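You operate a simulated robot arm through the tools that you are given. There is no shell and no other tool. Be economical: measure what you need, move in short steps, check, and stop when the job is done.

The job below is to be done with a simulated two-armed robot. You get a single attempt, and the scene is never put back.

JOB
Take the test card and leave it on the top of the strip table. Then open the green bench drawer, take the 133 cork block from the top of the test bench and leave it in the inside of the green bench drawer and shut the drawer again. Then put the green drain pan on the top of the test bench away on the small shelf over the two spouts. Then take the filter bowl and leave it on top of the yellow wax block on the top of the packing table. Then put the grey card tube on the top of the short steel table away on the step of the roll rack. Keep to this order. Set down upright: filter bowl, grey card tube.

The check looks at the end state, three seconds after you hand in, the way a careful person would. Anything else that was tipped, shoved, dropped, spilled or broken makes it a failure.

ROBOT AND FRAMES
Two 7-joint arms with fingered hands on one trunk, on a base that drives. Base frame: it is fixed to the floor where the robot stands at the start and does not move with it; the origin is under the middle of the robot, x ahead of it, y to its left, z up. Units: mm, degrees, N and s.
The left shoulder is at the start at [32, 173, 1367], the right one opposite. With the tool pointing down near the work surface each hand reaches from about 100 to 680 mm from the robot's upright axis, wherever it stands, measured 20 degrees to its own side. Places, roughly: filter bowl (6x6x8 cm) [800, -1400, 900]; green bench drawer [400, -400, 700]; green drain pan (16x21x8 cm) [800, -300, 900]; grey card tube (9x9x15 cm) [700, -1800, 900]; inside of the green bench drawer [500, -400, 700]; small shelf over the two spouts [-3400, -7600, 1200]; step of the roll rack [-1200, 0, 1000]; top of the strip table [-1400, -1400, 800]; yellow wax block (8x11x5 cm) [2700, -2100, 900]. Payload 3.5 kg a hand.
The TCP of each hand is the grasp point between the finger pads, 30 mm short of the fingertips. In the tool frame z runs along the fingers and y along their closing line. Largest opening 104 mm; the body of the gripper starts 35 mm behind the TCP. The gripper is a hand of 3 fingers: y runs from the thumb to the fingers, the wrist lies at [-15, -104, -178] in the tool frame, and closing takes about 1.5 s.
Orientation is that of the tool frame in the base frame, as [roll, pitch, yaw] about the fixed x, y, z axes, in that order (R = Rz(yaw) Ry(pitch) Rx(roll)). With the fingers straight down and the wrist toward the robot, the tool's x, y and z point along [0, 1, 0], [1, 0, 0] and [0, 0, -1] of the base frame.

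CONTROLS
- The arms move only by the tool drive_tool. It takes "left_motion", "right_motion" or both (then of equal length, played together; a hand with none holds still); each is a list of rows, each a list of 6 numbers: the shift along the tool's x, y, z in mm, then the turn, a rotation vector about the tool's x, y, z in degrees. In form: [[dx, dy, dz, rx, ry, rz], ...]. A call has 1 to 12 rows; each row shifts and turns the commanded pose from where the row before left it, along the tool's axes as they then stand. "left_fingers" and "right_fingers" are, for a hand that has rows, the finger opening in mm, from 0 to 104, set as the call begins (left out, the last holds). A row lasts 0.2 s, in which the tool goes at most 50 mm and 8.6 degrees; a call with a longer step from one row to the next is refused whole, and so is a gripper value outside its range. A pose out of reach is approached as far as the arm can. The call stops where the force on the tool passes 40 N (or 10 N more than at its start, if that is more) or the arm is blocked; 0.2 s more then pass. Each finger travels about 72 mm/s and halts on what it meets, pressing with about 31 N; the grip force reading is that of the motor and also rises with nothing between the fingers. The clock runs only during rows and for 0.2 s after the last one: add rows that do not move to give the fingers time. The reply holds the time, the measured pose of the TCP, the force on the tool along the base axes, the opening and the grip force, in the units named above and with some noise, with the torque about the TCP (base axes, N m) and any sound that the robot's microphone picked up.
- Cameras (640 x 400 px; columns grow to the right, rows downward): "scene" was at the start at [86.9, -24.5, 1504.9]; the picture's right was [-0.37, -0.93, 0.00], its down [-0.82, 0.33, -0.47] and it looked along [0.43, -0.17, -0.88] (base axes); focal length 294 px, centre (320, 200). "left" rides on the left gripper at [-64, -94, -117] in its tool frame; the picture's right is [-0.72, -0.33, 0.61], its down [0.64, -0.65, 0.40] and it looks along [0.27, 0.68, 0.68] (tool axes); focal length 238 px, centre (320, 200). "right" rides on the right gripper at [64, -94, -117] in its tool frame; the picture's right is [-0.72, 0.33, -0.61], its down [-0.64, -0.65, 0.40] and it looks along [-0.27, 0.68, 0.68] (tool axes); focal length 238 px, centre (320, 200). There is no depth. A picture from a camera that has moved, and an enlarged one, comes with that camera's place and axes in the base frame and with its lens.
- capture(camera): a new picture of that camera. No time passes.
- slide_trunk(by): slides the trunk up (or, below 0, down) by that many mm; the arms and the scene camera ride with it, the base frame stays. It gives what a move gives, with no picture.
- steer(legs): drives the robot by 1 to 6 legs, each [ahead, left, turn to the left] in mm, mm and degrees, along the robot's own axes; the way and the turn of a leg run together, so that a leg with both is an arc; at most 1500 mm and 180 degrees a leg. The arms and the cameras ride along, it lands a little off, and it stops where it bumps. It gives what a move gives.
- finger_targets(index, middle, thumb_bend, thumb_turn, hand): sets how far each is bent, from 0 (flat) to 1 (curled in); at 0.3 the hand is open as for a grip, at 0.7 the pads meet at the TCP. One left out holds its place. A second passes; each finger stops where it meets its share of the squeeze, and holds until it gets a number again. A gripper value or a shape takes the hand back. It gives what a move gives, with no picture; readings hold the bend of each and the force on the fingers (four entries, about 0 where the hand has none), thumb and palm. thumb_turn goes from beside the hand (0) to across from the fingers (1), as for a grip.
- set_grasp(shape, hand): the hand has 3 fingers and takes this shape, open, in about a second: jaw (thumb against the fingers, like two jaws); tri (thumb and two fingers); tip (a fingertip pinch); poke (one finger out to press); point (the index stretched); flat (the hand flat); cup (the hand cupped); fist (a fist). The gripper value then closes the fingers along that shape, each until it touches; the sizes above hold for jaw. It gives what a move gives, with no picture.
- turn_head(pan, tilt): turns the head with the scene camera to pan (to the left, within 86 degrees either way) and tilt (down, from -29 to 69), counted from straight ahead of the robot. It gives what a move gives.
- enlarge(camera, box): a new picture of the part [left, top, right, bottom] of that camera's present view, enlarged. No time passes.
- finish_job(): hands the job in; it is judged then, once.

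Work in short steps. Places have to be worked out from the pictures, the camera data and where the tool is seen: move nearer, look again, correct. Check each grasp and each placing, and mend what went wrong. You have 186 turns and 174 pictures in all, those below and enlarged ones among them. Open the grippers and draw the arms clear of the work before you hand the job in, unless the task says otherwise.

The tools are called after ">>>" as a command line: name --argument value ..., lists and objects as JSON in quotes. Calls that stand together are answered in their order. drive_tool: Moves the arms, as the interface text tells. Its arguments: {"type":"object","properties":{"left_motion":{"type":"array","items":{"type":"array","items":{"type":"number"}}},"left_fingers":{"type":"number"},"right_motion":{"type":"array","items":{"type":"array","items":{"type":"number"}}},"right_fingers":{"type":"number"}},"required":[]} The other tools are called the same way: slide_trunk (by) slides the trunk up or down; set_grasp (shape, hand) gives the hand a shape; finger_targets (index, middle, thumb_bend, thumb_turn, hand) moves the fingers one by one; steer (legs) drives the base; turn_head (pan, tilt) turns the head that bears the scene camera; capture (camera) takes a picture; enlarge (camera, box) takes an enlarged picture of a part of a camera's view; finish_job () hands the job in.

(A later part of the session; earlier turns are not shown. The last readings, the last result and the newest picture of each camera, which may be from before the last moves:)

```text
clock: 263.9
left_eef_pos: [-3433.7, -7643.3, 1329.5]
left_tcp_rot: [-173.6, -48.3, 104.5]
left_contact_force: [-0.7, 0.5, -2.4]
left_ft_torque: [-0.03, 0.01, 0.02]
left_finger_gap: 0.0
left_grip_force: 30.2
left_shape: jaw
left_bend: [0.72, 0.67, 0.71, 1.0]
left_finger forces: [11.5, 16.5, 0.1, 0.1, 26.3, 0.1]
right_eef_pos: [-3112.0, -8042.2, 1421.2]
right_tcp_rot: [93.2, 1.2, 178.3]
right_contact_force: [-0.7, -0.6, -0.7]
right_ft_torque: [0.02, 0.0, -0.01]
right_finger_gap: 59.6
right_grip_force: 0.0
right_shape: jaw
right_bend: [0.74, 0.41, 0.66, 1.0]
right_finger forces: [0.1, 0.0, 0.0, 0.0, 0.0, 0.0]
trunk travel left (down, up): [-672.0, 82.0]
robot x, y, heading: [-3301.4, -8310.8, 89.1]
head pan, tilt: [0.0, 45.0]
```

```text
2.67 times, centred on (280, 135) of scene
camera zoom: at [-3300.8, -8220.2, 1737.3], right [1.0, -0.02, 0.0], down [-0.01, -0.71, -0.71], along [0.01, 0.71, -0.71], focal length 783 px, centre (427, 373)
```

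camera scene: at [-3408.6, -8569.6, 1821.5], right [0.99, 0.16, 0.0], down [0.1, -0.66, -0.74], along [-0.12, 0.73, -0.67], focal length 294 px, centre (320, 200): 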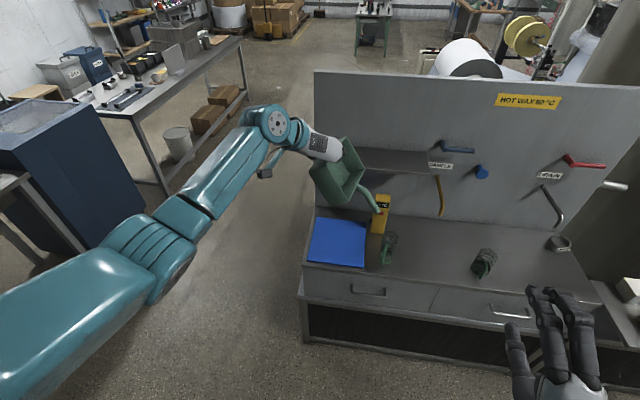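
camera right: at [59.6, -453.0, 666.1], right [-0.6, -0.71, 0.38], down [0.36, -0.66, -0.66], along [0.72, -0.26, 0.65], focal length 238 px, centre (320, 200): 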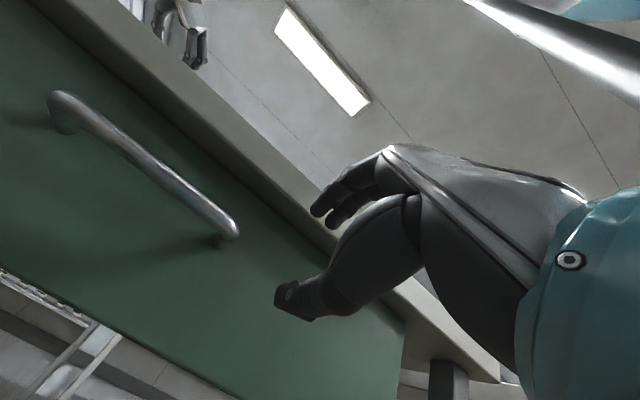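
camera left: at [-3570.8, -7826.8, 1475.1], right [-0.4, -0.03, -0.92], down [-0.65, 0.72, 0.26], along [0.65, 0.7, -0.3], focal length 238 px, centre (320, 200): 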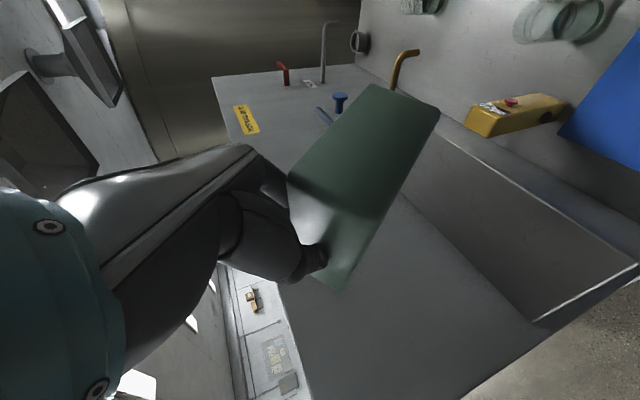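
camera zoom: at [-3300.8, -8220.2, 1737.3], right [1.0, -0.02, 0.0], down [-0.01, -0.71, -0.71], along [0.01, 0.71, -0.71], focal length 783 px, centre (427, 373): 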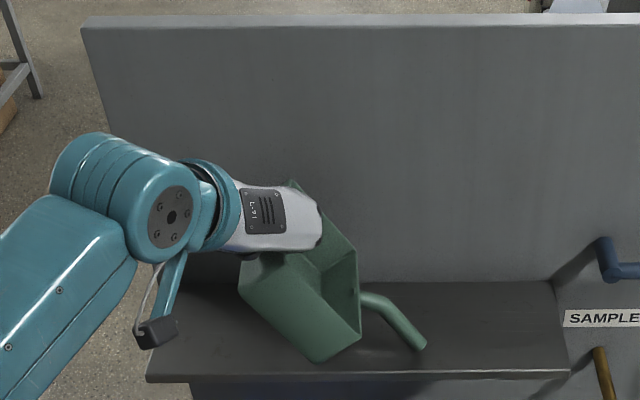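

Contact begins (torque dropped). Continue.

>>> drive_tool --left_motion '[[-7.3, -8.5, 10.9, 0, 0, 0], [-7.3, -8.5, 10.9, 0, 0, 0], [-7.3, -8.5, 10.9, 0, 0, 0]]'

>>> enlarge --camera "scene" --box '[160, 60, 400, 210]'

```text
clock: 264.7
left_eef_pos: [-3464.6, -7640.6, 1294.4]
left_tcp_rot: [-173.5, -48.2, 104.4]
left_contact_force: [0.2, 0.6, -1.4]
left_ft_torque: [-0.02, -0.16, 0.04]
left_finger_gap: 0.0
left_grip_force: 30.8
left_shape: jaw
left_bend: [0.72, 0.67, 0.71, 1.0]
left_finger forces: [16.3, 12.8, 0.1, 0.0, 27.8, 0.0]
right_eef_pos: [-3109.8, -8041.5, 1420.3]
right_tcp_rot: [93.5, 1.2, 178.3]
right_contact_force: [-0.2, 0.0, -0.2]
right_ft_torque: [-0.01, 0.02, 0.0]
right_finger_gap: 60.0
right_grip_force: 0.1
right_shape: jaw
right_bend: [0.74, 0.41, 0.66, 1.0]
right_finger forces: [0.0, 0.1, 0.0, 0.0, 0.0, 0.0]
trunk travel left (down, up): [-672.0, 82.0]
robot x, y, heading: [-3301.7, -8310.6, 89.0]
head pan, tilt: [0.0, 45.0]
```

```text
2.67 times, centred on (280, 135) of scene
camera zoom: at [-3300.4, -8218.9, 1737.3], right [1.0, -0.02, 0.0], down [-0.01, -0.71, -0.71], along [0.01, 0.71, -0.71], focal length 783 px, centre (427, 373)
```

zoom: 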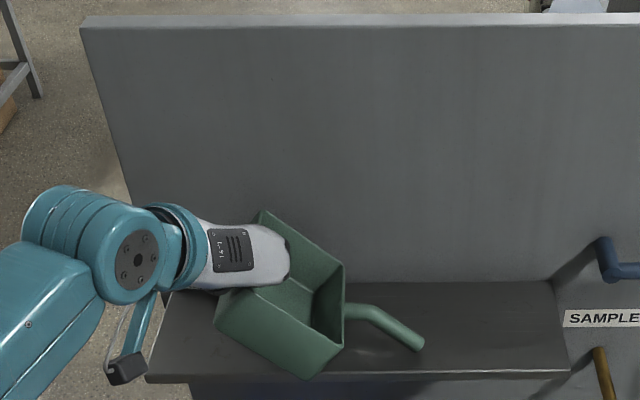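

The pan is swinging level around the resting handle. Continue, adding a small pitch correction.

>>> drive_tool --left_motion '[[-7.05, -7.6, 10.3, 0, 3, 0], [-7.05, -7.6, 10.3, 0, 3, 0], [-7.5, -7.6, 9.7, 0, 3, 0]]'

>>> enlarge --camera "scene" --box '[160, 60, 400, 210]'

>>> capture --camera "left"

```text
clock: 265.5
left_eef_pos: [-3493.0, -7639.7, 1257.3]
left_tcp_rot: [-172.0, -57.2, 102.5]
left_contact_force: [1.0, -0.4, -1.5]
left_ft_torque: [-0.08, -0.3, -0.16]
left_finger_gap: 0.0
left_grip_force: 30.8
left_shape: jaw
left_bend: [0.72, 0.67, 0.7, 1.0]
left_finger forces: [20.2, 12.3, 0.0, 0.1, 31.9, 0.0]
right_eef_pos: [-3109.3, -8042.7, 1420.7]
right_tcp_rot: [93.4, 1.2, 178.4]
right_contact_force: [-0.9, -0.5, 0.4]
right_ft_torque: [-0.01, 0.0, 0.07]
right_finger_gap: 59.7
right_grip_force: 0.0
right_shape: jaw
right_bend: [0.74, 0.41, 0.66, 1.0]
right_finger forces: [0.0, 0.0, 0.0, 0.1, 0.1, 0.1]
trunk travel left (down, up): [-672.0, 82.0]
robot x, y, heading: [-3304.1, -8308.9, 89.2]
head pan, tilt: [0.0, 45.0]
```

```text
2.67 times, centred on (280, 135) of scene
camera zoom: at [-3300.4, -8219.7, 1737.3], right [1.0, -0.02, 0.0], down [-0.01, -0.71, -0.71], along [0.01, 0.71, -0.71], focal length 783 px, centre (427, 373)
```

zoom: 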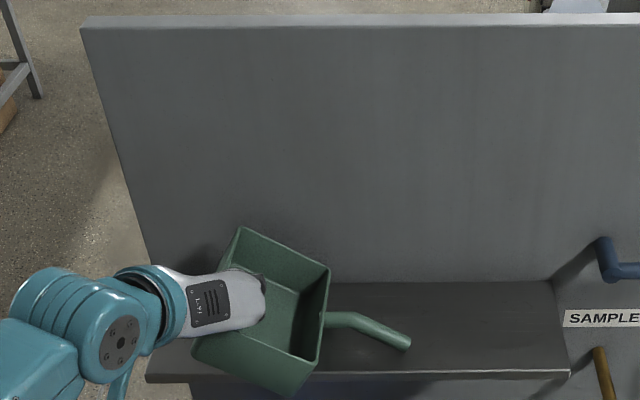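

```text
52 pictures are left
camera left: at [-3536.9, -7795.9, 1275.8], right [-0.42, -0.01, -0.91], down [-0.82, 0.44, 0.37], along [0.4, 0.9, -0.19], focal length 238 px, centre (320, 200)
```

left: 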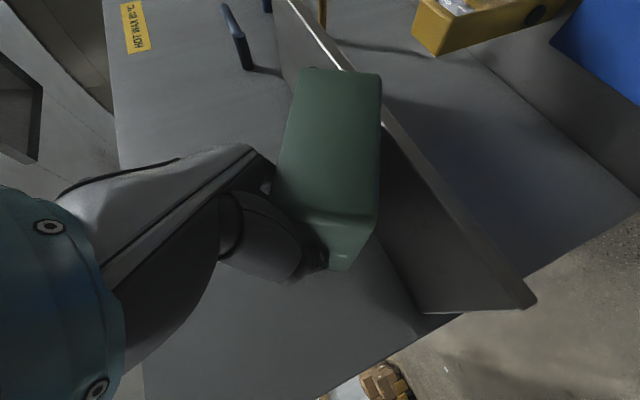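

Nearly level. Two more small rows down-left and slightly back from the panel.

>>> drive_tool --left_motion '[[-9, -7.7, 4.4, 0, 3, 0], [-9, -7.7, 4.4, 0, 2, 0], [0, 0, 0, 0, 0, 0]]'

>>> enlarge --camera "scene" --box '[160, 60, 400, 210]'

```text
clock: 266.3
left_eef_pos: [-3507.1, -7647.3, 1240.9]
left_tcp_rot: [-170.9, -62.2, 101.3]
left_contact_force: [-0.9, -2.6, 5.1]
left_ft_torque: [-0.28, -0.41, -0.24]
left_finger_gap: 0.0
left_grip_force: 31.4
left_shape: jaw
left_bend: [0.72, 0.68, 0.7, 1.0]
left_finger forces: [24.3, 8.8, 0.0, 0.1, 35.6, 0.0]
right_eef_pos: [-3110.1, -8041.5, 1421.6]
right_tcp_rot: [93.3, 1.1, 178.4]
right_contact_force: [0.6, 1.2, -0.1]
right_ft_torque: [-0.02, -0.01, 0.01]
right_finger_gap: 59.9
right_grip_force: 0.0
right_shape: jaw
right_bend: [0.74, 0.41, 0.66, 1.0]
right_finger forces: [0.0, 0.0, 0.0, 0.1, 0.0, 0.1]
trunk travel left (down, up): [-672.0, 82.0]
robot x, y, heading: [-3302.9, -8311.8, 89.0]
head pan, tilt: [0.0, 45.0]
```

```text
2.67 times, centred on (280, 135) of scene
camera zoom: at [-3300.1, -8220.3, 1737.4], right [1.0, -0.02, 0.0], down [-0.01, -0.71, -0.71], along [0.01, 0.71, -0.71], focal length 783 px, centre (427, 373)
```

zoom: 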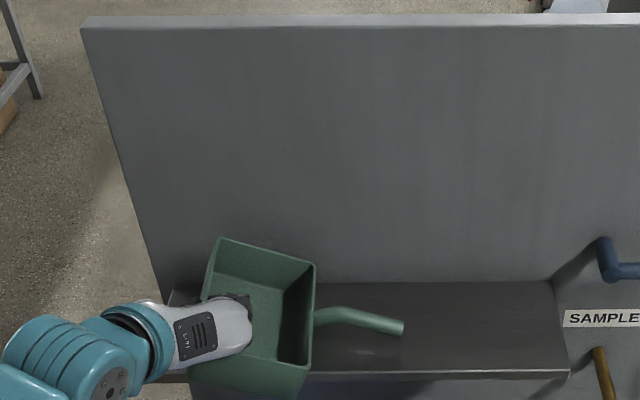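

Contact force shows the base touching. One more small row, then open the fingers to let it settle.

>>> drive_tool --left_motion '[[-4.9, -3.4, 3.5, 0, 0, 0], [0, 0, 0, 0, 0, 0]]'

>>> enlarge --camera "scene" --box '[160, 60, 400, 210]'

>>> capture --camera "left"

```text
clock: 266.9
left_eef_pos: [-3511.3, -7648.0, 1234.6]
left_tcp_rot: [-170.6, -62.2, 101.0]
left_contact_force: [-1.5, -3.6, 5.6]
left_ft_torque: [-0.3, -0.43, -0.28]
left_finger_gap: 0.0
left_grip_force: 31.3
left_shape: jaw
left_bend: [0.72, 0.69, 0.69, 1.0]
left_finger forces: [25.2, 8.4, 0.0, 0.1, 35.9, 0.1]
right_eef_pos: [-3111.0, -8043.8, 1421.2]
right_tcp_rot: [93.2, 1.2, 178.2]
right_contact_force: [-1.1, 0.0, -0.8]
right_ft_torque: [-0.04, 0.02, 0.0]
right_finger_gap: 60.0
right_grip_force: 0.1
right_shape: jaw
right_bend: [0.74, 0.41, 0.66, 1.0]
right_finger forces: [0.0, 0.1, 0.0, 0.1, 0.0, 0.0]
trunk travel left (down, up): [-672.0, 82.0]
robot x, y, heading: [-3302.5, -8311.0, 89.1]
head pan, tilt: [0.0, 45.0]
```

```text
2.67 times, centred on (280, 135) of scene
camera zoom: at [-3300.2, -8220.8, 1737.4], right [1.0, -0.02, 0.0], down [-0.01, -0.71, -0.71], along [0.01, 0.71, -0.71], focal length 783 px, centre (427, 373)
```

zoom: 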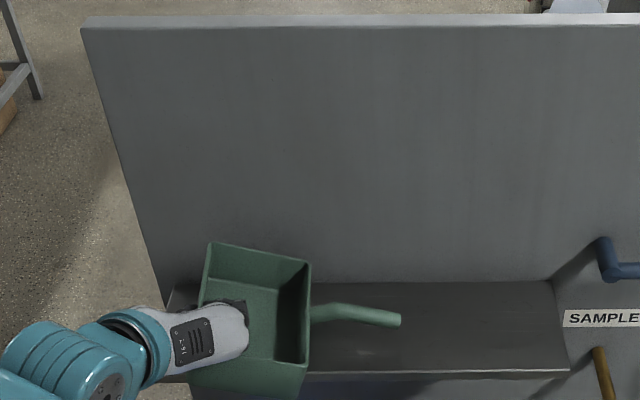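

```text
49 pictures are left
camera left: at [-3555.8, -7804.8, 1240.6], right [-0.44, 0.07, -0.89], down [-0.8, 0.41, 0.43], along [0.4, 0.91, -0.13], focal length 238 px, centre (320, 200)
```

left: 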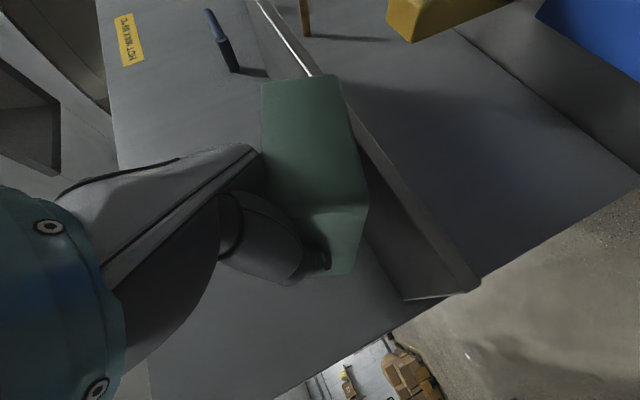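

Level enough. I nudge it 12 mm further back while still gripped, then open.

>>> drive_tool --left_motion '[[2.8, 1.2, 5.2, 0, 0, 0], [2.7, 1.2, 5.2, 0, 0, 0], [0, 0, 0, 0, 0, 0]]'

>>> drive_tool --left_motion '[[0, 0, 0, 0, 0, 0], [0, 0, 0, 0, 0, 0], [0, 0, 0, 0, 0, 0], [0, 0, 0, 0, 0, 0], [0, 0, 0, 0, 0, 0]]' --left_fingers 36

>>> enlarge --camera "scene" --box '[160, 60, 400, 210]'

```text
clock: 267.7
left_eef_pos: [-3512.3, -7636.7, 1236.1]
left_tcp_rot: [-170.7, -62.1, 100.9]
left_contact_force: [1.0, -2.6, 3.4]
left_ft_torque: [-0.29, -0.43, -0.18]
left_finger_gap: 0.1
left_grip_force: 30.9
left_shape: jaw
left_bend: [0.72, 0.69, 0.69, 1.0]
left_finger forces: [25.2, 8.6, 0.1, 0.0, 34.0, 0.0]
right_eef_pos: [-3110.2, -8042.4, 1420.2]
right_tcp_rot: [93.3, 1.2, 178.3]
right_contact_force: [-0.1, -0.2, 0.3]
right_ft_torque: [-0.02, 0.0, -0.01]
right_finger_gap: 59.6
right_grip_force: 0.1
right_shape: jaw
right_bend: [0.74, 0.41, 0.66, 1.0]
right_finger forces: [0.1, 0.1, 0.0, 0.0, 0.0, 0.1]
trunk travel left (down, up): [-672.0, 82.0]
robot x, y, heading: [-3302.5, -8308.8, 89.0]
head pan, tilt: [0.0, 45.0]
```

```text
clock: 268.9
left_eef_pos: [-3513.1, -7637.2, 1235.9]
left_tcp_rot: [-170.7, -62.1, 101.1]
left_contact_force: [0.3, 0.1, 0.5]
left_ft_torque: [0.0, -0.03, 0.0]
left_finger_gap: 35.5
left_grip_force: 0.1
left_shape: jaw
left_bend: [0.74, 0.51, 0.73, 1.0]
left_finger forces: [0.1, 0.1, 0.0, 0.0, 0.0, 0.1]
right_eef_pos: [-3111.4, -8041.1, 1419.8]
right_tcp_rot: [93.3, 1.2, 178.3]
right_contact_force: [0.5, -0.2, -0.3]
right_ft_torque: [0.01, 0.02, -0.03]
right_finger_gap: 59.8
right_grip_force: 0.0
right_shape: jaw
right_bend: [0.74, 0.41, 0.66, 1.0]
right_finger forces: [0.0, 0.0, 0.0, 0.0, 0.0, 0.1]
trunk travel left (down, up): [-672.0, 82.0]
robot x, y, heading: [-3303.4, -8309.3, 89.0]
head pan, tilt: [0.0, 45.0]
```

```text
2.67 times, centred on (280, 135) of scene
camera zoom: at [-3300.1, -8219.5, 1737.3], right [1.0, -0.02, 0.0], down [-0.01, -0.71, -0.71], along [0.01, 0.71, -0.71], focal length 783 px, centre (427, 373)
```

zoom: 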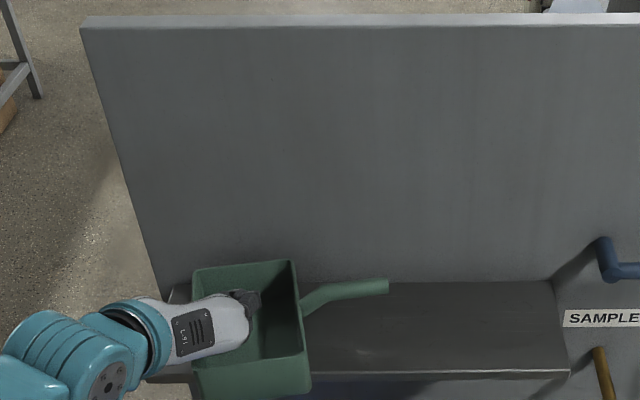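

The pan settled flat on the shelf. I raise straight out with the trunk, then back away.

>>> slide_trunk --by 80

>>> steer --legs '[[-330, 0, 0]]'

>>> turn_head --pan 10 --tilt 35

>>> enlarge --camera "scene" --box '[220, 100, 460, 250]'

```text
clock: 270.0
left_eef_pos: [-3513.5, -7636.8, 1314.7]
left_tcp_rot: [-170.4, -62.1, 100.9]
left_contact_force: [0.7, -0.5, -0.5]
left_ft_torque: [-0.01, 0.0, -0.01]
left_finger_gap: 35.5
left_grip_force: 0.0
left_shape: jaw
left_bend: [0.74, 0.51, 0.73, 1.0]
left_finger forces: [0.1, 0.0, 0.0, 0.0, 0.0, 0.0]
right_eef_pos: [-3110.0, -8041.8, 1501.1]
right_tcp_rot: [93.4, 1.2, 178.5]
right_contact_force: [-0.3, -0.4, 0.5]
right_ft_torque: [-0.02, 0.0, 0.03]
right_finger_gap: 60.1
right_grip_force: 0.0
right_shape: jaw
right_bend: [0.74, 0.41, 0.66, 1.0]
right_finger forces: [0.1, 0.0, 0.0, 0.0, 0.1, 0.0]
trunk travel left (down, up): [-752.0, 2.0]
robot x, y, heading: [-3305.3, -8309.2, 89.1]
head pan, tilt: [0.0, 45.0]
```

```text
clock: 272.2
left_eef_pos: [-3516.1, -7960.1, 1315.3]
left_tcp_rot: [-170.9, -62.1, 101.1]
left_contact_force: [-0.4, 0.1, 0.2]
left_ft_torque: [-0.04, 0.01, 0.01]
left_finger_gap: 35.7
left_grip_force: 0.0
left_shape: jaw
left_bend: [0.74, 0.51, 0.73, 1.0]
left_finger forces: [0.0, 0.0, 0.1, 0.0, 0.0, 0.0]
right_eef_pos: [-3116.0, -8368.1, 1501.5]
right_tcp_rot: [93.5, 1.2, 178.1]
right_contact_force: [0.0, -0.5, -0.1]
right_ft_torque: [0.01, -0.04, 0.01]
right_finger_gap: 59.8
right_grip_force: 0.1
right_shape: jaw
right_bend: [0.74, 0.41, 0.66, 1.0]
right_finger forces: [0.1, 0.0, 0.1, 0.0, 0.0, 0.1]
trunk travel left (down, up): [-752.0, 2.0]
robot x, y, heading: [-3306.0, -8637.4, 89.2]
head pan, tilt: [0.0, 45.0]
```

```text
clock: 272.9
left_eef_pos: [-3515.2, -7963.6, 1315.3]
left_tcp_rot: [-170.8, -62.3, 101.0]
left_contact_force: [0.1, -0.5, 0.1]
left_ft_torque: [0.03, 0.01, -0.01]
left_finger_gap: 35.6
left_grip_force: 0.0
left_shape: jaw
left_bend: [0.74, 0.51, 0.73, 1.0]
left_finger forces: [0.1, 0.1, 0.1, 0.1, 0.0, 0.1]
right_eef_pos: [-3115.5, -8370.1, 1500.8]
right_tcp_rot: [93.3, 1.2, 178.2]
right_contact_force: [0.2, 0.2, 0.0]
right_ft_torque: [-0.01, 0.0, 0.0]
right_finger_gap: 59.7
right_grip_force: 0.0
right_shape: jaw
right_bend: [0.74, 0.41, 0.66, 1.0]
right_finger forces: [0.0, 0.1, 0.0, 0.0, 0.0, 0.0]
trunk travel left (down, up): [-752.0, 2.0]
robot x, y, heading: [-3309.1, -8639.5, 88.8]
head pan, tilt: [10.0, 35.0]
```

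```text
2.67 times, centred on (340, 175) of scene
camera zoom: at [-3320.7, -8542.2, 1832.1], right [0.99, 0.15, 0.0], down [0.09, -0.57, -0.82], along [-0.13, 0.81, -0.57], focal length 783 px, centre (267, 267)
```

zoom: 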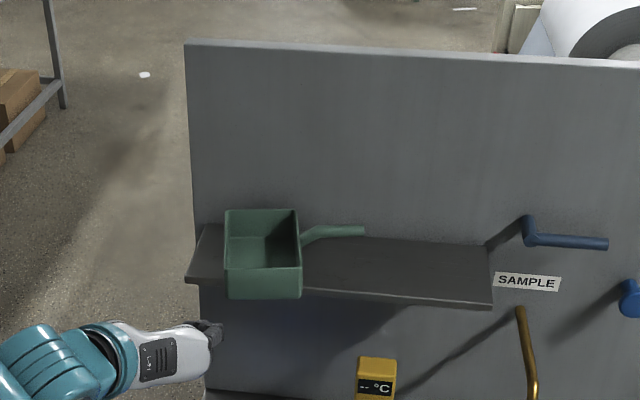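

The pan is upright on the shelf. Now I drive back toward the short steel table for the filter bowl, along the same lanes.

>>> steer --legs '[[0, 880, 1], [1480, 0, 0], [1480, 0, 0], [1480, 0, 0], [1440, 0, 0], [0, 0, -90]]'

>>> turn_head --pan 0 --tilt 20

>>> capture --camera "scene"

```text
clock: 308.9
left_eef_pos: [-3877.6, -2511.7, 1315.0]
left_tcp_rot: [-170.6, -62.1, 16.7]
left_contact_force: [0.0, 0.6, 0.6]
left_ft_torque: [0.03, 0.0, 0.0]
left_finger_gap: 35.7
left_grip_force: 0.0
left_shape: jaw
left_bend: [0.74, 0.51, 0.73, 1.0]
left_finger forces: [0.0, 0.0, 0.1, 0.0, 0.1, 0.0]
right_eef_pos: [-4240.1, -2952.1, 1501.7]
right_tcp_rot: [93.3, 1.2, 94.1]
right_contact_force: [0.1, -0.5, -0.3]
right_ft_torque: [-0.04, 0.03, -0.01]
right_finger_gap: 59.7
right_grip_force: 0.0
right_shape: jaw
right_bend: [0.74, 0.41, 0.66, 1.0]
right_finger forces: [0.1, 0.0, 0.0, 0.1, 0.1, 0.1]
trunk travel left (down, up): [-752.0, 2.0]
robot x, y, heading: [-4527.2, -2787.9, 4.8]
head pan, tilt: [10.0, 35.0]
```

```text
clock: 309.6
left_eef_pos: [-3877.4, -2512.1, 1315.5]
left_tcp_rot: [-170.7, -62.1, 16.8]
left_contact_force: [0.3, 0.9, -0.3]
left_ft_torque: [-0.05, 0.0, -0.03]
left_finger_gap: 35.7
left_grip_force: 0.1
left_shape: jaw
left_bend: [0.74, 0.51, 0.73, 1.0]
left_finger forces: [0.0, 0.1, 0.0, 0.0, 0.0, 0.1]
right_eef_pos: [-4240.4, -2951.1, 1500.5]
right_tcp_rot: [93.2, 1.1, 94.1]
right_contact_force: [-0.6, -0.1, -0.4]
right_ft_torque: [-0.03, -0.01, 0.01]
right_finger_gap: 59.6
right_grip_force: 0.0
right_shape: jaw
right_bend: [0.74, 0.41, 0.66, 1.0]
right_finger forces: [0.0, 0.0, 0.0, 0.0, 0.0, 0.1]
trunk travel left (down, up): [-752.0, 2.0]
robot x, y, heading: [-4528.1, -2784.4, 4.8]
head pan, tilt: [0.0, 20.0]
```

```text
46 pictures are left
camera scene: at [-4424.4, -2779.5, 1855.8], right [0.08, -1.0, 0.0], down [-0.34, -0.03, -0.94], along [0.94, 0.08, -0.34], focal length 294 px, centre (320, 200)
```

scene: 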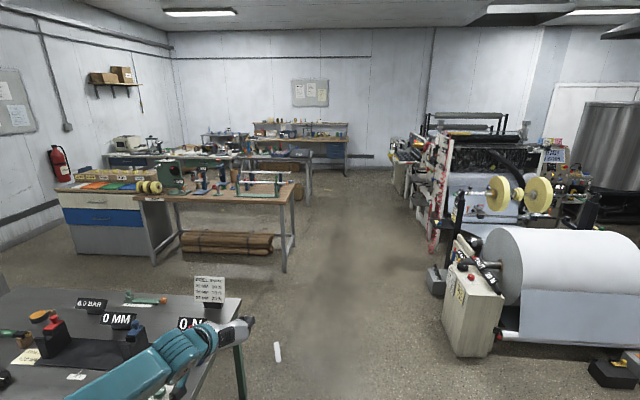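

Straighten heading and drive along y≈-2790 to x≈-570, then strafe to face the steel table.

>>> steer --legs '[[0, 0, -5], [1480, 0, 0], [1480, 0, 0], [980, 0, 0], [0, 1300, 0]]'

>>> turn_head --pan -5 --tilt 35

>>> capture --camera "scene"

```text
clock: 335.3
left_eef_pos: [109.2, -1320.3, 1314.3]
left_tcp_rot: [-170.9, -62.1, 11.6]
left_contact_force: [-0.1, -0.2, 0.5]
left_ft_torque: [0.01, 0.03, -0.01]
left_finger_gap: 35.8
left_grip_force: 0.1
left_shape: jaw
left_bend: [0.74, 0.51, 0.73, 1.0]
left_finger forces: [0.1, 0.1, 0.0, 0.0, 0.1, 0.0]
right_eef_pos: [-294.9, -1722.5, 1500.3]
right_tcp_rot: [93.2, 1.1, 88.6]
right_contact_force: [0.6, -0.4, 0.2]
right_ft_torque: [0.04, -0.03, 0.01]
right_finger_gap: 59.7
right_grip_force: 0.1
right_shape: jaw
right_bend: [0.74, 0.41, 0.66, 1.0]
right_finger forces: [0.0, 0.0, 0.0, 0.1, 0.0, 0.1]
trunk travel left (down, up): [-752.0, 2.0]
robot x, y, heading: [-569.2, -1531.7, -0.5]
head pan, tilt: [0.0, 20.0]
```

```text
clock: 336.0
left_eef_pos: [108.1, -1319.1, 1314.9]
left_tcp_rot: [-170.8, -62.1, 11.4]
left_contact_force: [0.2, -0.7, -0.3]
left_ft_torque: [0.02, 0.02, 0.0]
left_finger_gap: 35.7
left_grip_force: 0.2
left_shape: jaw
left_bend: [0.74, 0.51, 0.73, 1.0]
left_finger forces: [0.0, 0.0, 0.0, 0.1, 0.0, 0.0]
right_eef_pos: [-293.7, -1722.6, 1500.8]
right_tcp_rot: [93.3, 1.2, 88.7]
right_contact_force: [-0.7, -0.3, 0.1]
right_ft_torque: [0.03, -0.01, 0.01]
right_finger_gap: 59.6
right_grip_force: 0.0
right_shape: jaw
right_bend: [0.74, 0.41, 0.66, 1.0]
right_finger forces: [0.1, 0.1, 0.0, 0.0, 0.0, 0.0]
trunk travel left (down, up): [-752.0, 2.0]
robot x, y, heading: [-564.8, -1532.9, -0.8]
head pan, tilt: [-5.0, 35.0]
```

```text
45 pictures are left
camera scene: at [-466.3, -1541.5, 1832.1], right [-0.1, -1.0, 0.0], down [-0.57, 0.06, -0.82], along [0.82, -0.08, -0.57], focal length 294 px, centre (320, 200)
```

scene: 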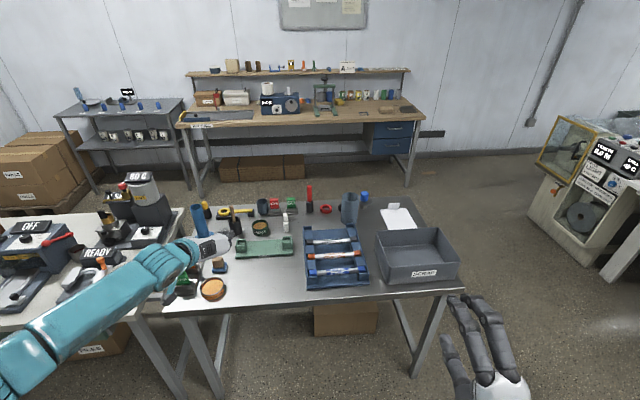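

>>> enlarge --camera "scene" --box '[160, 170, 480, 370]'

>>> enlarge --camera "scene" --box '[210, 170, 410, 295]'

```text
2.00 times, centred on (320, 270) of scene
camera zoom: at [-466.3, -1541.5, 1832.1], right [-0.1, -1.0, 0.0], down [-0.57, 0.06, -0.82], along [0.82, -0.08, -0.57], focal length 587 px, centre (320, 60)
```

zoom: 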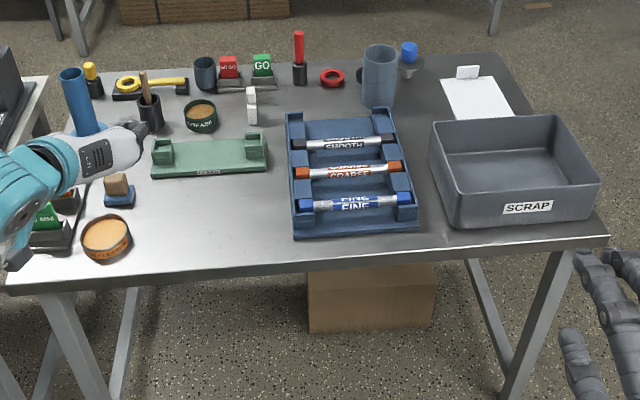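

```text
3.20 times, centred on (310, 232) of scene
camera zoom: at [-466.3, -1541.5, 1832.1], right [-0.1, -1.0, 0.0], down [-0.57, 0.06, -0.82], along [0.82, -0.08, -0.57], focal length 940 px, centre (352, 96)
```

zoom: 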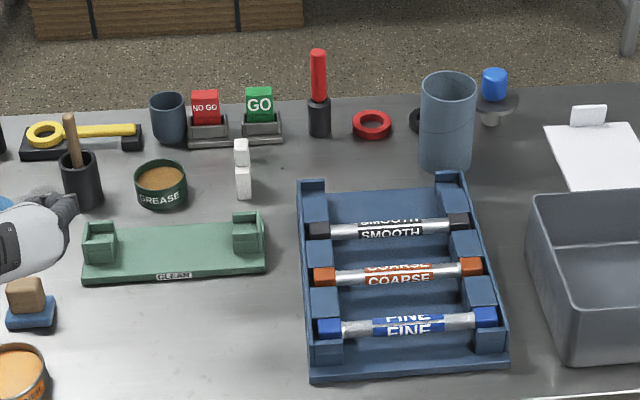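

The dark cup beside NO GO is the filter bowl (~(841,-1350)), near the back edge; the grey tube is at (722,-1811). I'll work from the aisle behind. First bring both hands to pointing down and drive around the table's right end.

>>> drive_tool --left_motion '[[0, -10, -20, 3.18, -5.15, -5.93], [0, 0, -20, 3.18, -5.15, -5.93], [0, 0, 0, 3.18, -5.15, -5.93], [0, 0, 0, 3.18, -5.15, -5.93], [0, 0, 0, 3.18, -5.15, -5.93], [0, 0, 0, 3.18, -5.15, -5.93], [0, 0, 0, 3.18, -5.15, -5.93], [0, 0, 0, 3.18, -5.15, -5.93], [0, 0, 0, 3.18, -5.15, -5.93], [0, 0, 0, 3.18, -5.15, -5.93], [0, 0, 0, 3.18, -5.15, -5.93]]' --right_motion '[[0, -20, 0, 7.9, 0, 0], [0, -20, 0, 7.9, 0, 0], [0, 0, 0, 7.9, 0, 0], [0, 0, 0, 7.9, 0, 0], [0, 0, 0, 7.9, 0, 0], [0, 0, 0, 7.9, 0, 0], [0, 0, 0, 7.9, 0, 0], [0, 0, 0, 7.9, 0, 0], [0, 0, 0, 7.9, 0, 0], [0, 0, 0, 7.9, 0, 0], [0, 0, 0, 7.9, 0, 0]]'

>>> slide_trunk --by -290

>>> steer --legs '[[0, -1340, 1], [1480, 0, 0], [540, 0, 0], [0, 0, 90], [1150, 0, 0]]'

>>> turn_head --pan -70 --tilt 25

>>> capture --camera "scene"

```text
clock: 337.6
left_eef_pos: [74.8, -1324.9, 1336.0]
left_tcp_rot: [171.0, -26.3, 64.0]
left_contact_force: [-0.1, -0.5, -0.3]
left_ft_torque: [0.02, 0.0, -0.03]
left_finger_gap: 35.7
left_grip_force: 0.1
left_shape: jaw
left_bend: [0.74, 0.51, 0.73, 1.0]
left_finger forces: [0.1, 0.0, 0.1, 0.1, 0.0, 0.1]
right_eef_pos: [-293.3, -1760.3, 1340.4]
right_tcp_rot: [147.1, 10.2, 86.7]
right_contact_force: [0.5, -0.9, 0.5]
right_ft_torque: [0.02, 0.0, 0.01]
right_finger_gap: 59.8
right_grip_force: 0.1
right_shape: jaw
right_bend: [0.74, 0.41, 0.66, 1.0]
right_finger forces: [0.1, 0.0, 0.0, 0.0, 0.0, 0.1]
right hand out of reach, approached as far as the arm can: row 3, 4, 5, 6, 7
trunk travel left (down, up): [-752.0, 2.0]
robot x, y, heading: [-563.0, -1533.9, -0.4]
head pan, tilt: [-5.0, 35.0]
stopped in row 7 (right hand): the arm was blocked; the commanded pose is now the measured one
```

```text
clock: 340.5
left_eef_pos: [72.3, -1322.9, 1045.9]
left_tcp_rot: [171.0, -26.5, 64.2]
left_contact_force: [-0.9, 0.6, 0.6]
left_ft_torque: [-0.05, 0.04, 0.01]
left_finger_gap: 35.8
left_grip_force: 0.0
left_shape: jaw
left_bend: [0.74, 0.51, 0.73, 1.0]
left_finger forces: [0.0, 0.0, 0.0, 0.1, 0.0, 0.0]
right_eef_pos: [-290.8, -1758.7, 1042.9]
right_tcp_rot: [148.1, 10.1, 86.9]
right_contact_force: [1.0, -0.9, 0.2]
right_ft_torque: [0.01, -0.01, -0.01]
right_finger_gap: 59.9
right_grip_force: 0.0
right_shape: jaw
right_bend: [0.74, 0.41, 0.66, 1.0]
right_finger forces: [0.0, 0.0, 0.1, 0.0, 0.0, 0.1]
trunk travel left (down, up): [-462.0, 292.0]
robot x, y, heading: [-564.8, -1530.2, -0.3]
head pan, tilt: [-5.0, 35.0]
```

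```text
clock: 366.0
left_eef_pos: [1281.5, -1075.1, 1044.0]
left_tcp_rot: [171.0, -26.4, 153.8]
left_contact_force: [0.0, 0.5, 0.4]
left_ft_torque: [0.02, -0.01, -0.01]
left_finger_gap: 35.4
left_grip_force: 0.1
left_shape: jaw
left_bend: [0.74, 0.51, 0.73, 1.0]
left_finger forces: [0.0, 0.0, 0.0, 0.0, 0.1, 0.0]
right_eef_pos: [1711.8, -1444.0, 1043.8]
right_tcp_rot: [148.1, 10.1, 176.6]
right_contact_force: [0.2, -1.1, 0.2]
right_ft_torque: [0.0, 0.04, -0.03]
right_finger_gap: 59.9
right_grip_force: 0.1
right_shape: jaw
right_bend: [0.74, 0.41, 0.66, 1.0]
right_finger forces: [0.0, 0.1, 0.0, 0.0, 0.0, 0.0]
trunk travel left (down, up): [-462.0, 292.0]
robot x, y, heading: [1487.1, -1716.0, 89.1]
head pan, tilt: [-5.0, 35.0]
```

```text
clock: 367.4
left_eef_pos: [1280.5, -1076.3, 1046.8]
left_tcp_rot: [170.9, -26.4, 153.8]
left_contact_force: [0.5, 0.0, 1.2]
left_ft_torque: [-0.01, 0.02, 0.03]
left_finger_gap: 35.5
left_grip_force: 0.1
left_shape: jaw
left_bend: [0.74, 0.51, 0.73, 1.0]
left_finger forces: [0.0, 0.1, 0.1, 0.1, 0.0, 0.0]
right_eef_pos: [1712.9, -1444.4, 1042.1]
right_tcp_rot: [148.2, 10.0, 176.7]
right_contact_force: [0.0, -0.6, 0.4]
right_ft_torque: [-0.02, -0.02, -0.01]
right_finger_gap: 60.1
right_grip_force: 0.1
right_shape: jaw
right_bend: [0.74, 0.41, 0.66, 1.0]
right_finger forces: [0.1, 0.1, 0.0, 0.0, 0.0, 0.1]
trunk travel left (down, up): [-462.0, 292.0]
robot x, y, heading: [1483.5, -1718.2, 89.0]
head pan, tilt: [-70.0, 25.0]
```

```text
42 pictures are left
camera scene: at [1574.6, -1660.2, 1557.4], right [0.33, -0.94, 0.0], down [-0.4, -0.14, -0.91], along [0.86, 0.3, -0.42], focal length 294 px, centre (320, 200)
```

scene: 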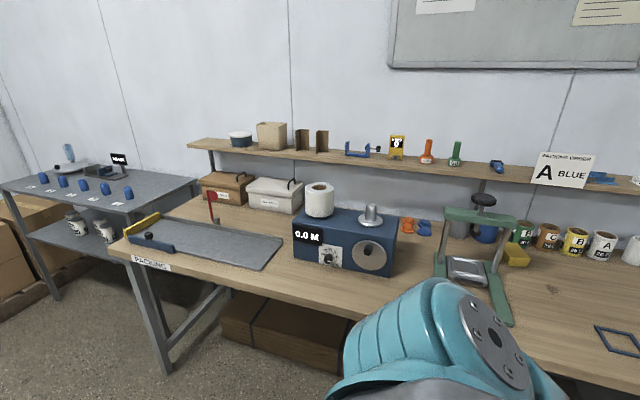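

Now I see the yellow wax block right of the green press at about (2690,-2050). Quick zoom, then I turn to face the steel table for the bowl.

>>> enlarge --camera "scene" --box '[420, 180, 600, 292]'

>>> steer --legs '[[0, 120, 0], [0, 0, 90]]'

>>> turn_head --pan 10 --tilt 45

>>> capture --camera "scene"

```text
3.56 times, centred on (510, 236) of scene
camera zoom: at [1574.6, -1660.2, 1557.4], right [0.33, -0.94, 0.0], down [-0.4, -0.14, -0.91], along [0.86, 0.3, -0.42], focal length 1044 px, centre (-356, 72)
```

zoom: 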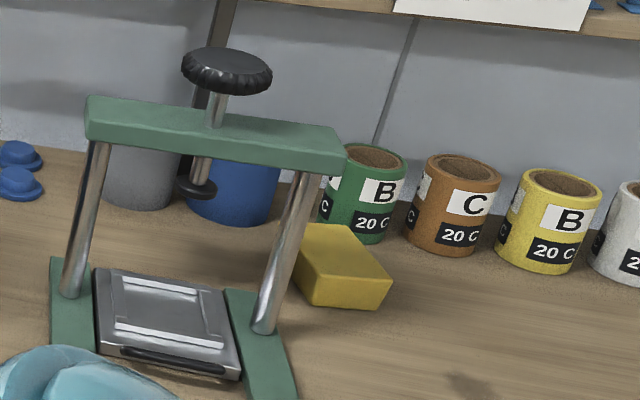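

```text
clock: 372.4
left_eef_pos: [730.5, -1928.3, 1045.2]
left_tcp_rot: [171.1, -26.3, -115.4]
left_contact_force: [0.1, -0.2, -0.2]
left_ft_torque: [-0.01, -0.02, -0.01]
left_finger_gap: 35.6
left_grip_force: 0.0
left_shape: jaw
left_bend: [0.74, 0.51, 0.73, 1.0]
left_finger forces: [0.0, 0.0, 0.1, 0.0, 0.0, 0.0]
right_eef_pos: [1091.6, -1491.1, 1044.2]
right_tcp_rot: [148.1, 10.1, -92.5]
right_contact_force: [-0.2, -0.3, -0.9]
right_ft_torque: [-0.04, 0.02, 0.02]
right_finger_gap: 59.9
right_grip_force: 0.1
right_shape: jaw
right_bend: [0.74, 0.41, 0.66, 1.0]
right_finger forces: [0.1, 0.1, 0.0, 0.0, 0.0, 0.0]
trunk travel left (down, up): [-462.0, 292.0]
robot x, y, heading: [1367.0, -1711.7, 179.9]
head pan, tilt: [-70.0, 25.0]
```

```text
clock: 374.0
left_eef_pos: [730.0, -1928.7, 1046.5]
left_tcp_rot: [171.0, -26.3, -115.4]
left_contact_force: [-0.4, -0.5, -0.4]
left_ft_torque: [0.07, -0.04, 0.0]
left_finger_gap: 35.4
left_grip_force: 0.0
left_shape: jaw
left_bend: [0.74, 0.51, 0.73, 1.0]
left_finger forces: [0.0, 0.1, 0.0, 0.0, 0.0, 0.0]
right_eef_pos: [1092.3, -1492.0, 1043.4]
right_tcp_rot: [148.2, 10.1, -92.5]
right_contact_force: [0.2, -0.5, -0.9]
right_ft_torque: [0.01, -0.03, 0.0]
right_finger_gap: 59.7
right_grip_force: 0.0
right_shape: jaw
right_bend: [0.74, 0.41, 0.66, 1.0]
right_finger forces: [0.1, 0.0, 0.0, 0.0, 0.0, 0.0]
trunk travel left (down, up): [-462.0, 292.0]
robot x, y, heading: [1364.5, -1714.0, 180.0]
head pan, tilt: [10.0, 45.0]
```

```text
40 pictures are left
camera scene: at [1261.9, -1728.5, 1526.8], right [-0.17, 0.99, 0.0], down [0.7, 0.12, -0.71], along [-0.7, -0.12, -0.71], focal length 294 px, centre (320, 200)
```

scene: 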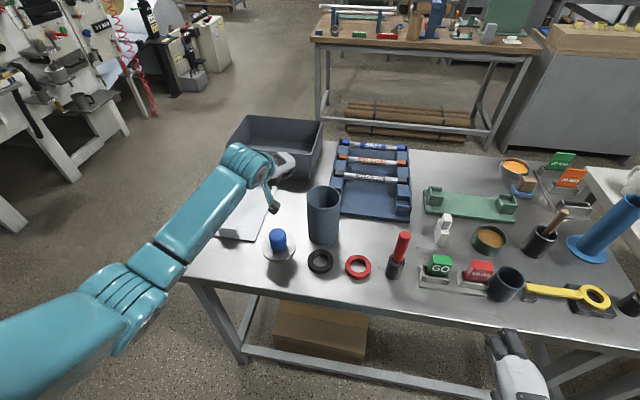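

Bowl at about (843,-1358). Strafe right 130 mm and bring the right hand to vertical above it.

>>> steer --legs '[[0, -130, 0]]'

>>> drive_tool --right_motion '[[0, 20, 0, 8, 0, 0], [0, 20, 0, 8, 0, 0], [0, 20, 0, 8, 0, 0], [0, 20, 0, 8, 0, 0], [0, 20, 0, 0, 5, 0], [0, 20, 0, 0, 5, -2.5], [0, 30, 0, 0, 0, 0], [0, 30, 0, 0, 0, 0]]' --right_fingers 95

>>> capture --camera "right"

```text
clock: 375.2
left_eef_pos: [730.2, -1799.4, 1045.3]
left_tcp_rot: [171.0, -26.4, -115.5]
left_contact_force: [-0.7, 0.6, -0.2]
left_ft_torque: [-0.03, -0.01, 0.02]
left_finger_gap: 35.4
left_grip_force: 0.0
left_shape: jaw
left_bend: [0.74, 0.51, 0.73, 1.0]
left_finger forces: [0.0, 0.0, 0.0, 0.0, 0.0, 0.1]
right_eef_pos: [1092.4, -1362.5, 1042.5]
right_tcp_rot: [148.2, 10.1, -92.7]
right_contact_force: [-0.5, -0.1, 0.3]
right_ft_torque: [-0.03, 0.01, 0.02]
right_finger_gap: 59.9
right_grip_force: 0.1
right_shape: jaw
right_bend: [0.74, 0.41, 0.66, 1.0]
right_finger forces: [0.0, 0.0, 0.0, 0.0, 0.0, 0.0]
trunk travel left (down, up): [-462.0, 292.0]
robot x, y, heading: [1369.1, -1586.7, 179.7]
head pan, tilt: [10.0, 45.0]
```

```text
clock: 375.9
left_eef_pos: [730.1, -1799.6, 1044.1]
left_tcp_rot: [171.0, -26.4, -115.5]
left_contact_force: [0.7, 0.6, -0.3]
left_ft_torque: [-0.02, -0.03, -0.01]
left_finger_gap: 35.7
left_grip_force: 0.0
left_shape: jaw
left_bend: [0.74, 0.51, 0.73, 1.0]
left_finger forces: [0.0, 0.0, 0.0, 0.0, 0.0, 0.0]
right_eef_pos: [1135.8, -1354.7, 973.6]
right_tcp_rot: [-179.5, 14.9, -85.5]
right_contact_force: [0.4, -0.5, 0.0]
right_ft_torque: [-0.02, 0.0, 0.0]
right_finger_gap: 94.6
right_grip_force: 0.0
right_shape: jaw
right_bend: [0.31, 0.32, 0.33, 0.98]
right_finger forces: [0.0, 0.0, 0.0, 0.0, 0.0, 0.1]
right hand out of reach, approached as far as the arm can: row 1, 2
trunk travel left (down, up): [-462.0, 292.0]
robot x, y, heading: [1366.8, -1589.3, 179.9]
head pan, tilt: [10.0, 45.0]
stopped in row 3 (right hand): the arm was blocked; the commanded pose is now the measured one
```

```text
39 pictures are left
camera right: at [1235.8, -1437.4, 1073.9], right [-0.37, 0.51, 0.78], down [0.6, 0.77, -0.22], along [-0.71, 0.38, -0.59], focal length 238 px, centre (320, 200)
```

right: 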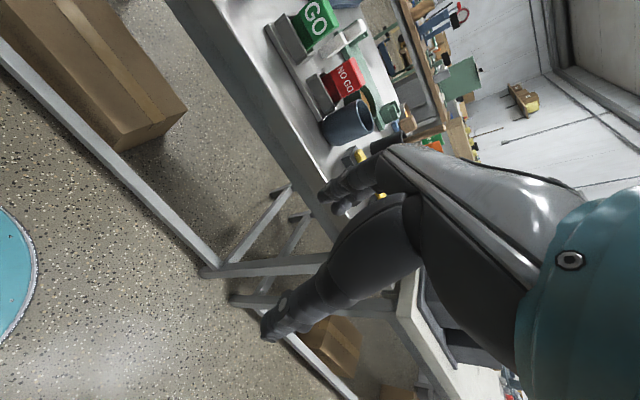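

The right hand is nearly vertical. I raise the left hand away from the tube, straighten the right and move it forward over the bowl.

>>> drive_tool --right_motion '[[0, 30, -10, 0, 5, 0], [0, 30, -10, 0, 5, 1.5], [0, 35, -10, 0, 5, 1.5], [0, 40, -10, 0, 0, 1.5], [0, 40, 0, 0, 0, 0], [0, 40, 0, 0, 0, 0], [0, 35, 0, 0, 0, 0]]' --left_motion '[[0, 0, -20, 0, 0, 0], [0, 0, -30, 0, 0, 0], [0, 0, -30, 0, 0, 0], [0, 0, 0, 0, 0, 0], [0, 0, 0, 0, 0, 0], [0, 0, 0, 0, 0, 0], [0, 0, 0, 0, 0, 0]]'

>>> capture --camera "right"

```text
clock: 377.5
left_eef_pos: [755.8, -1775.7, 1118.4]
left_tcp_rot: [171.1, -26.3, -115.5]
left_contact_force: [0.7, -0.6, 0.2]
left_ft_torque: [0.0, 0.03, 0.01]
left_finger_gap: 35.4
left_grip_force: 0.0
left_shape: jaw
left_bend: [0.74, 0.51, 0.73, 1.0]
left_finger forces: [0.0, 0.0, 0.0, 0.1, 0.0, 0.0]
right_eef_pos: [885.5, -1367.5, 1012.4]
right_tcp_rot: [-179.8, -0.4, -90.3]
right_contact_force: [0.5, 0.0, -0.3]
right_ft_torque: [-0.02, -0.01, -0.02]
right_finger_gap: 94.8
right_grip_force: 0.1
right_shape: jaw
right_bend: [0.31, 0.32, 0.33, 0.98]
right_finger forces: [0.1, 0.0, 0.1, 0.0, 0.0, 0.0]
trunk travel left (down, up): [-462.0, 292.0]
robot x, y, heading: [1368.2, -1584.5, 179.7]
head pan, tilt: [10.0, 45.0]
```

```text
38 pictures are left
camera right: at [977.0, -1429.8, 1131.9], right [-0.33, 0.72, 0.61], down [0.66, 0.64, -0.41], along [-0.68, 0.27, -0.68], focal length 238 px, centre (320, 200)
```

right: 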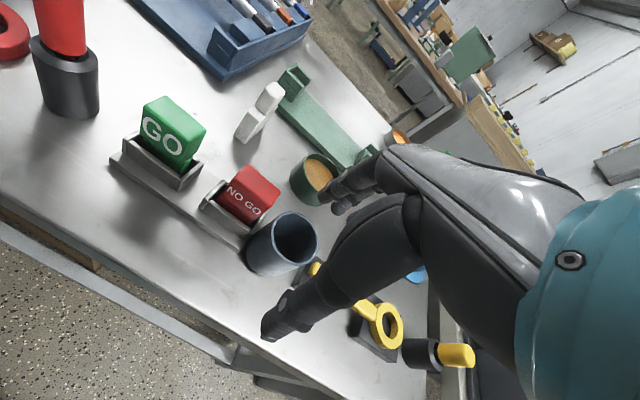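

Bowl rim centre at (842,-1357). Align and descend to z≈905 with opening 88.

>>> drive_tool --right_motion '[[-5, 22, 0, 0, 0, 0], [-5, 21, 0, 0, 0, 0], [0, 0, 30, 0, 0, 0], [0, 0, 25, 0, 0, 0], [0, 0, 10, 0, 0, 0]]' --right_fingers 88

>>> capture --camera "right"

```text
clock: 378.7
left_eef_pos: [755.9, -1774.9, 1117.7]
left_tcp_rot: [171.0, -26.3, -115.4]
left_contact_force: [-0.3, 0.5, 1.2]
left_ft_torque: [-0.04, -0.01, -0.02]
left_finger_gap: 35.4
left_grip_force: 0.0
left_shape: jaw
left_bend: [0.74, 0.51, 0.73, 1.0]
left_finger forces: [0.1, 0.1, 0.0, 0.0, 0.1, 0.0]
right_eef_pos: [842.3, -1358.4, 948.3]
right_tcp_rot: [-179.9, -0.2, -90.2]
right_contact_force: [-0.6, -0.2, 0.4]
right_ft_torque: [-0.03, -0.01, -0.02]
right_finger_gap: 88.0
right_grip_force: 0.1
right_shape: jaw
right_bend: [0.27, 0.33, 0.44, 0.98]
right_finger forces: [0.1, 0.1, 0.0, 0.0, 0.0, 0.0]
trunk travel left (down, up): [-462.0, 292.0]
robot x, y, heading: [1364.0, -1589.9, 179.9]
head pan, tilt: [10.0, 45.0]
```

```text
37 pictures are left
camera right: at [935.5, -1420.0, 1067.0], right [-0.32, 0.72, 0.61], down [0.66, 0.64, -0.41], along [-0.68, 0.27, -0.68], focal length 238 px, centre (320, 200)
```

right: 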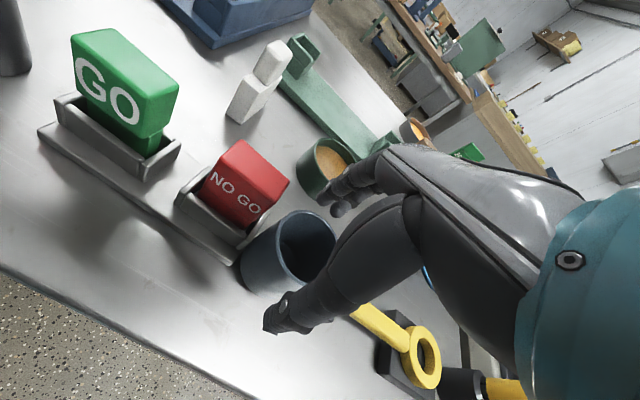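

Centred. Descend 40 mm and close.

>>> drive_tool --right_motion '[[0, 0, 15, 0, 0, 0], [0, 0, 15, 0, 0, 0], [0, 0, 12, 0, 0, 0]]'

>>> drive_tool --right_motion '[[0, 0, 0, 0, 0, 0], [0, 0, 0, 0, 0, 0], [0, 0, 0, 0, 0, 0], [0, 0, 0, 0, 0, 0], [0, 0, 0, 0, 0, 0], [0, 0, 0, 0, 0, 0]]' --right_fingers 40

>>> drive_tool --right_motion '[[0, 0, -20, 0, 0, 0], [0, 0, -40, 0, 0, 0], [0, 0, -45, 0, 0, 0]]'

>>> capture --camera "right"

```text
clock: 379.5
left_eef_pos: [755.9, -1775.0, 1117.9]
left_tcp_rot: [170.9, -26.2, -115.4]
left_contact_force: [-0.7, 0.7, -0.5]
left_ft_torque: [0.01, 0.01, 0.01]
left_finger_gap: 35.6
left_grip_force: 0.1
left_shape: jaw
left_bend: [0.74, 0.51, 0.73, 1.0]
left_finger forces: [0.0, 0.1, 0.0, 0.1, 0.1, 0.0]
right_eef_pos: [842.2, -1358.4, 906.1]
right_tcp_rot: [-179.9, -0.2, -90.3]
right_contact_force: [0.4, -0.5, -0.4]
right_ft_torque: [0.01, 0.01, 0.02]
right_finger_gap: 88.1
right_grip_force: 0.0
right_shape: jaw
right_bend: [0.27, 0.33, 0.44, 0.98]
right_finger forces: [0.0, 0.1, 0.0, 0.0, 0.0, 0.0]
trunk travel left (down, up): [-462.0, 292.0]
robot x, y, heading: [1365.7, -1586.7, 179.7]
head pan, tilt: [10.0, 45.0]
```

```text
clock: 380.9
left_eef_pos: [756.3, -1774.4, 1117.4]
left_tcp_rot: [171.0, -26.4, -115.5]
left_contact_force: [0.6, -0.7, 0.2]
left_ft_torque: [-0.01, 0.0, -0.02]
left_finger_gap: 35.7
left_grip_force: 0.1
left_shape: jaw
left_bend: [0.74, 0.51, 0.73, 1.0]
left_finger forces: [0.0, 0.0, 0.0, 0.0, 0.0, 0.1]
right_eef_pos: [842.6, -1358.9, 905.7]
right_tcp_rot: [-179.8, -0.2, -90.4]
right_contact_force: [-0.3, 0.5, -0.1]
right_ft_torque: [-0.03, -0.04, 0.0]
right_finger_gap: 45.9
right_grip_force: 31.5
right_shape: jaw
right_bend: [0.74, 0.47, 0.72, 1.0]
right_finger forces: [18.1, 10.1, 0.1, 0.0, 28.1, 0.0]
trunk travel left (down, up): [-462.0, 292.0]
robot x, y, heading: [1365.9, -1588.1, 179.8]
head pan, tilt: [10.0, 45.0]
```

```text
clock: 381.7
left_eef_pos: [756.1, -1774.5, 1117.9]
left_tcp_rot: [171.0, -26.3, -115.5]
left_contact_force: [-0.8, -0.1, 0.7]
left_ft_torque: [-0.03, -0.03, 0.03]
left_finger_gap: 35.5
left_grip_force: 0.0
left_shape: jaw
left_bend: [0.74, 0.51, 0.73, 1.0]
left_finger forces: [0.0, 0.0, 0.0, 0.0, 0.1, 0.1]
right_eef_pos: [843.0, -1357.5, 1012.0]
right_tcp_rot: [-179.7, -0.3, -90.3]
right_contact_force: [-0.2, 0.1, -0.8]
right_ft_torque: [0.01, 0.02, 0.01]
right_finger_gap: 45.7
right_grip_force: 30.8
right_shape: jaw
right_bend: [0.74, 0.47, 0.72, 1.0]
right_finger forces: [18.0, 10.1, 0.1, 0.0, 28.1, 0.0]
trunk travel left (down, up): [-462.0, 292.0]
robot x, y, heading: [1369.9, -1585.7, 180.0]
head pan, tilt: [10.0, 45.0]
```

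```text
36 pictures are left
camera right: at [935.4, -1419.7, 1130.5], right [-0.33, 0.72, 0.61], down [0.66, 0.64, -0.41], along [-0.68, 0.27, -0.68], focal length 238 px, centre (320, 200)
```

right: 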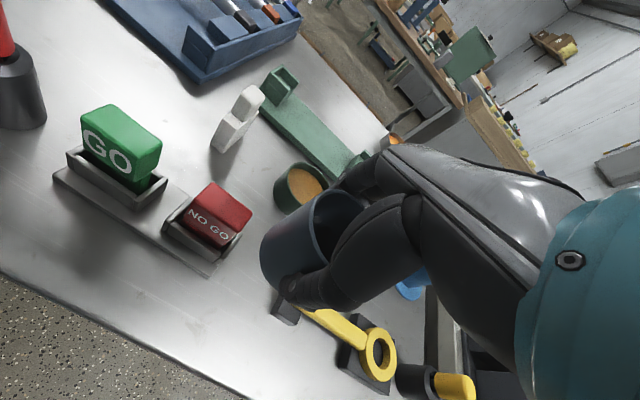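

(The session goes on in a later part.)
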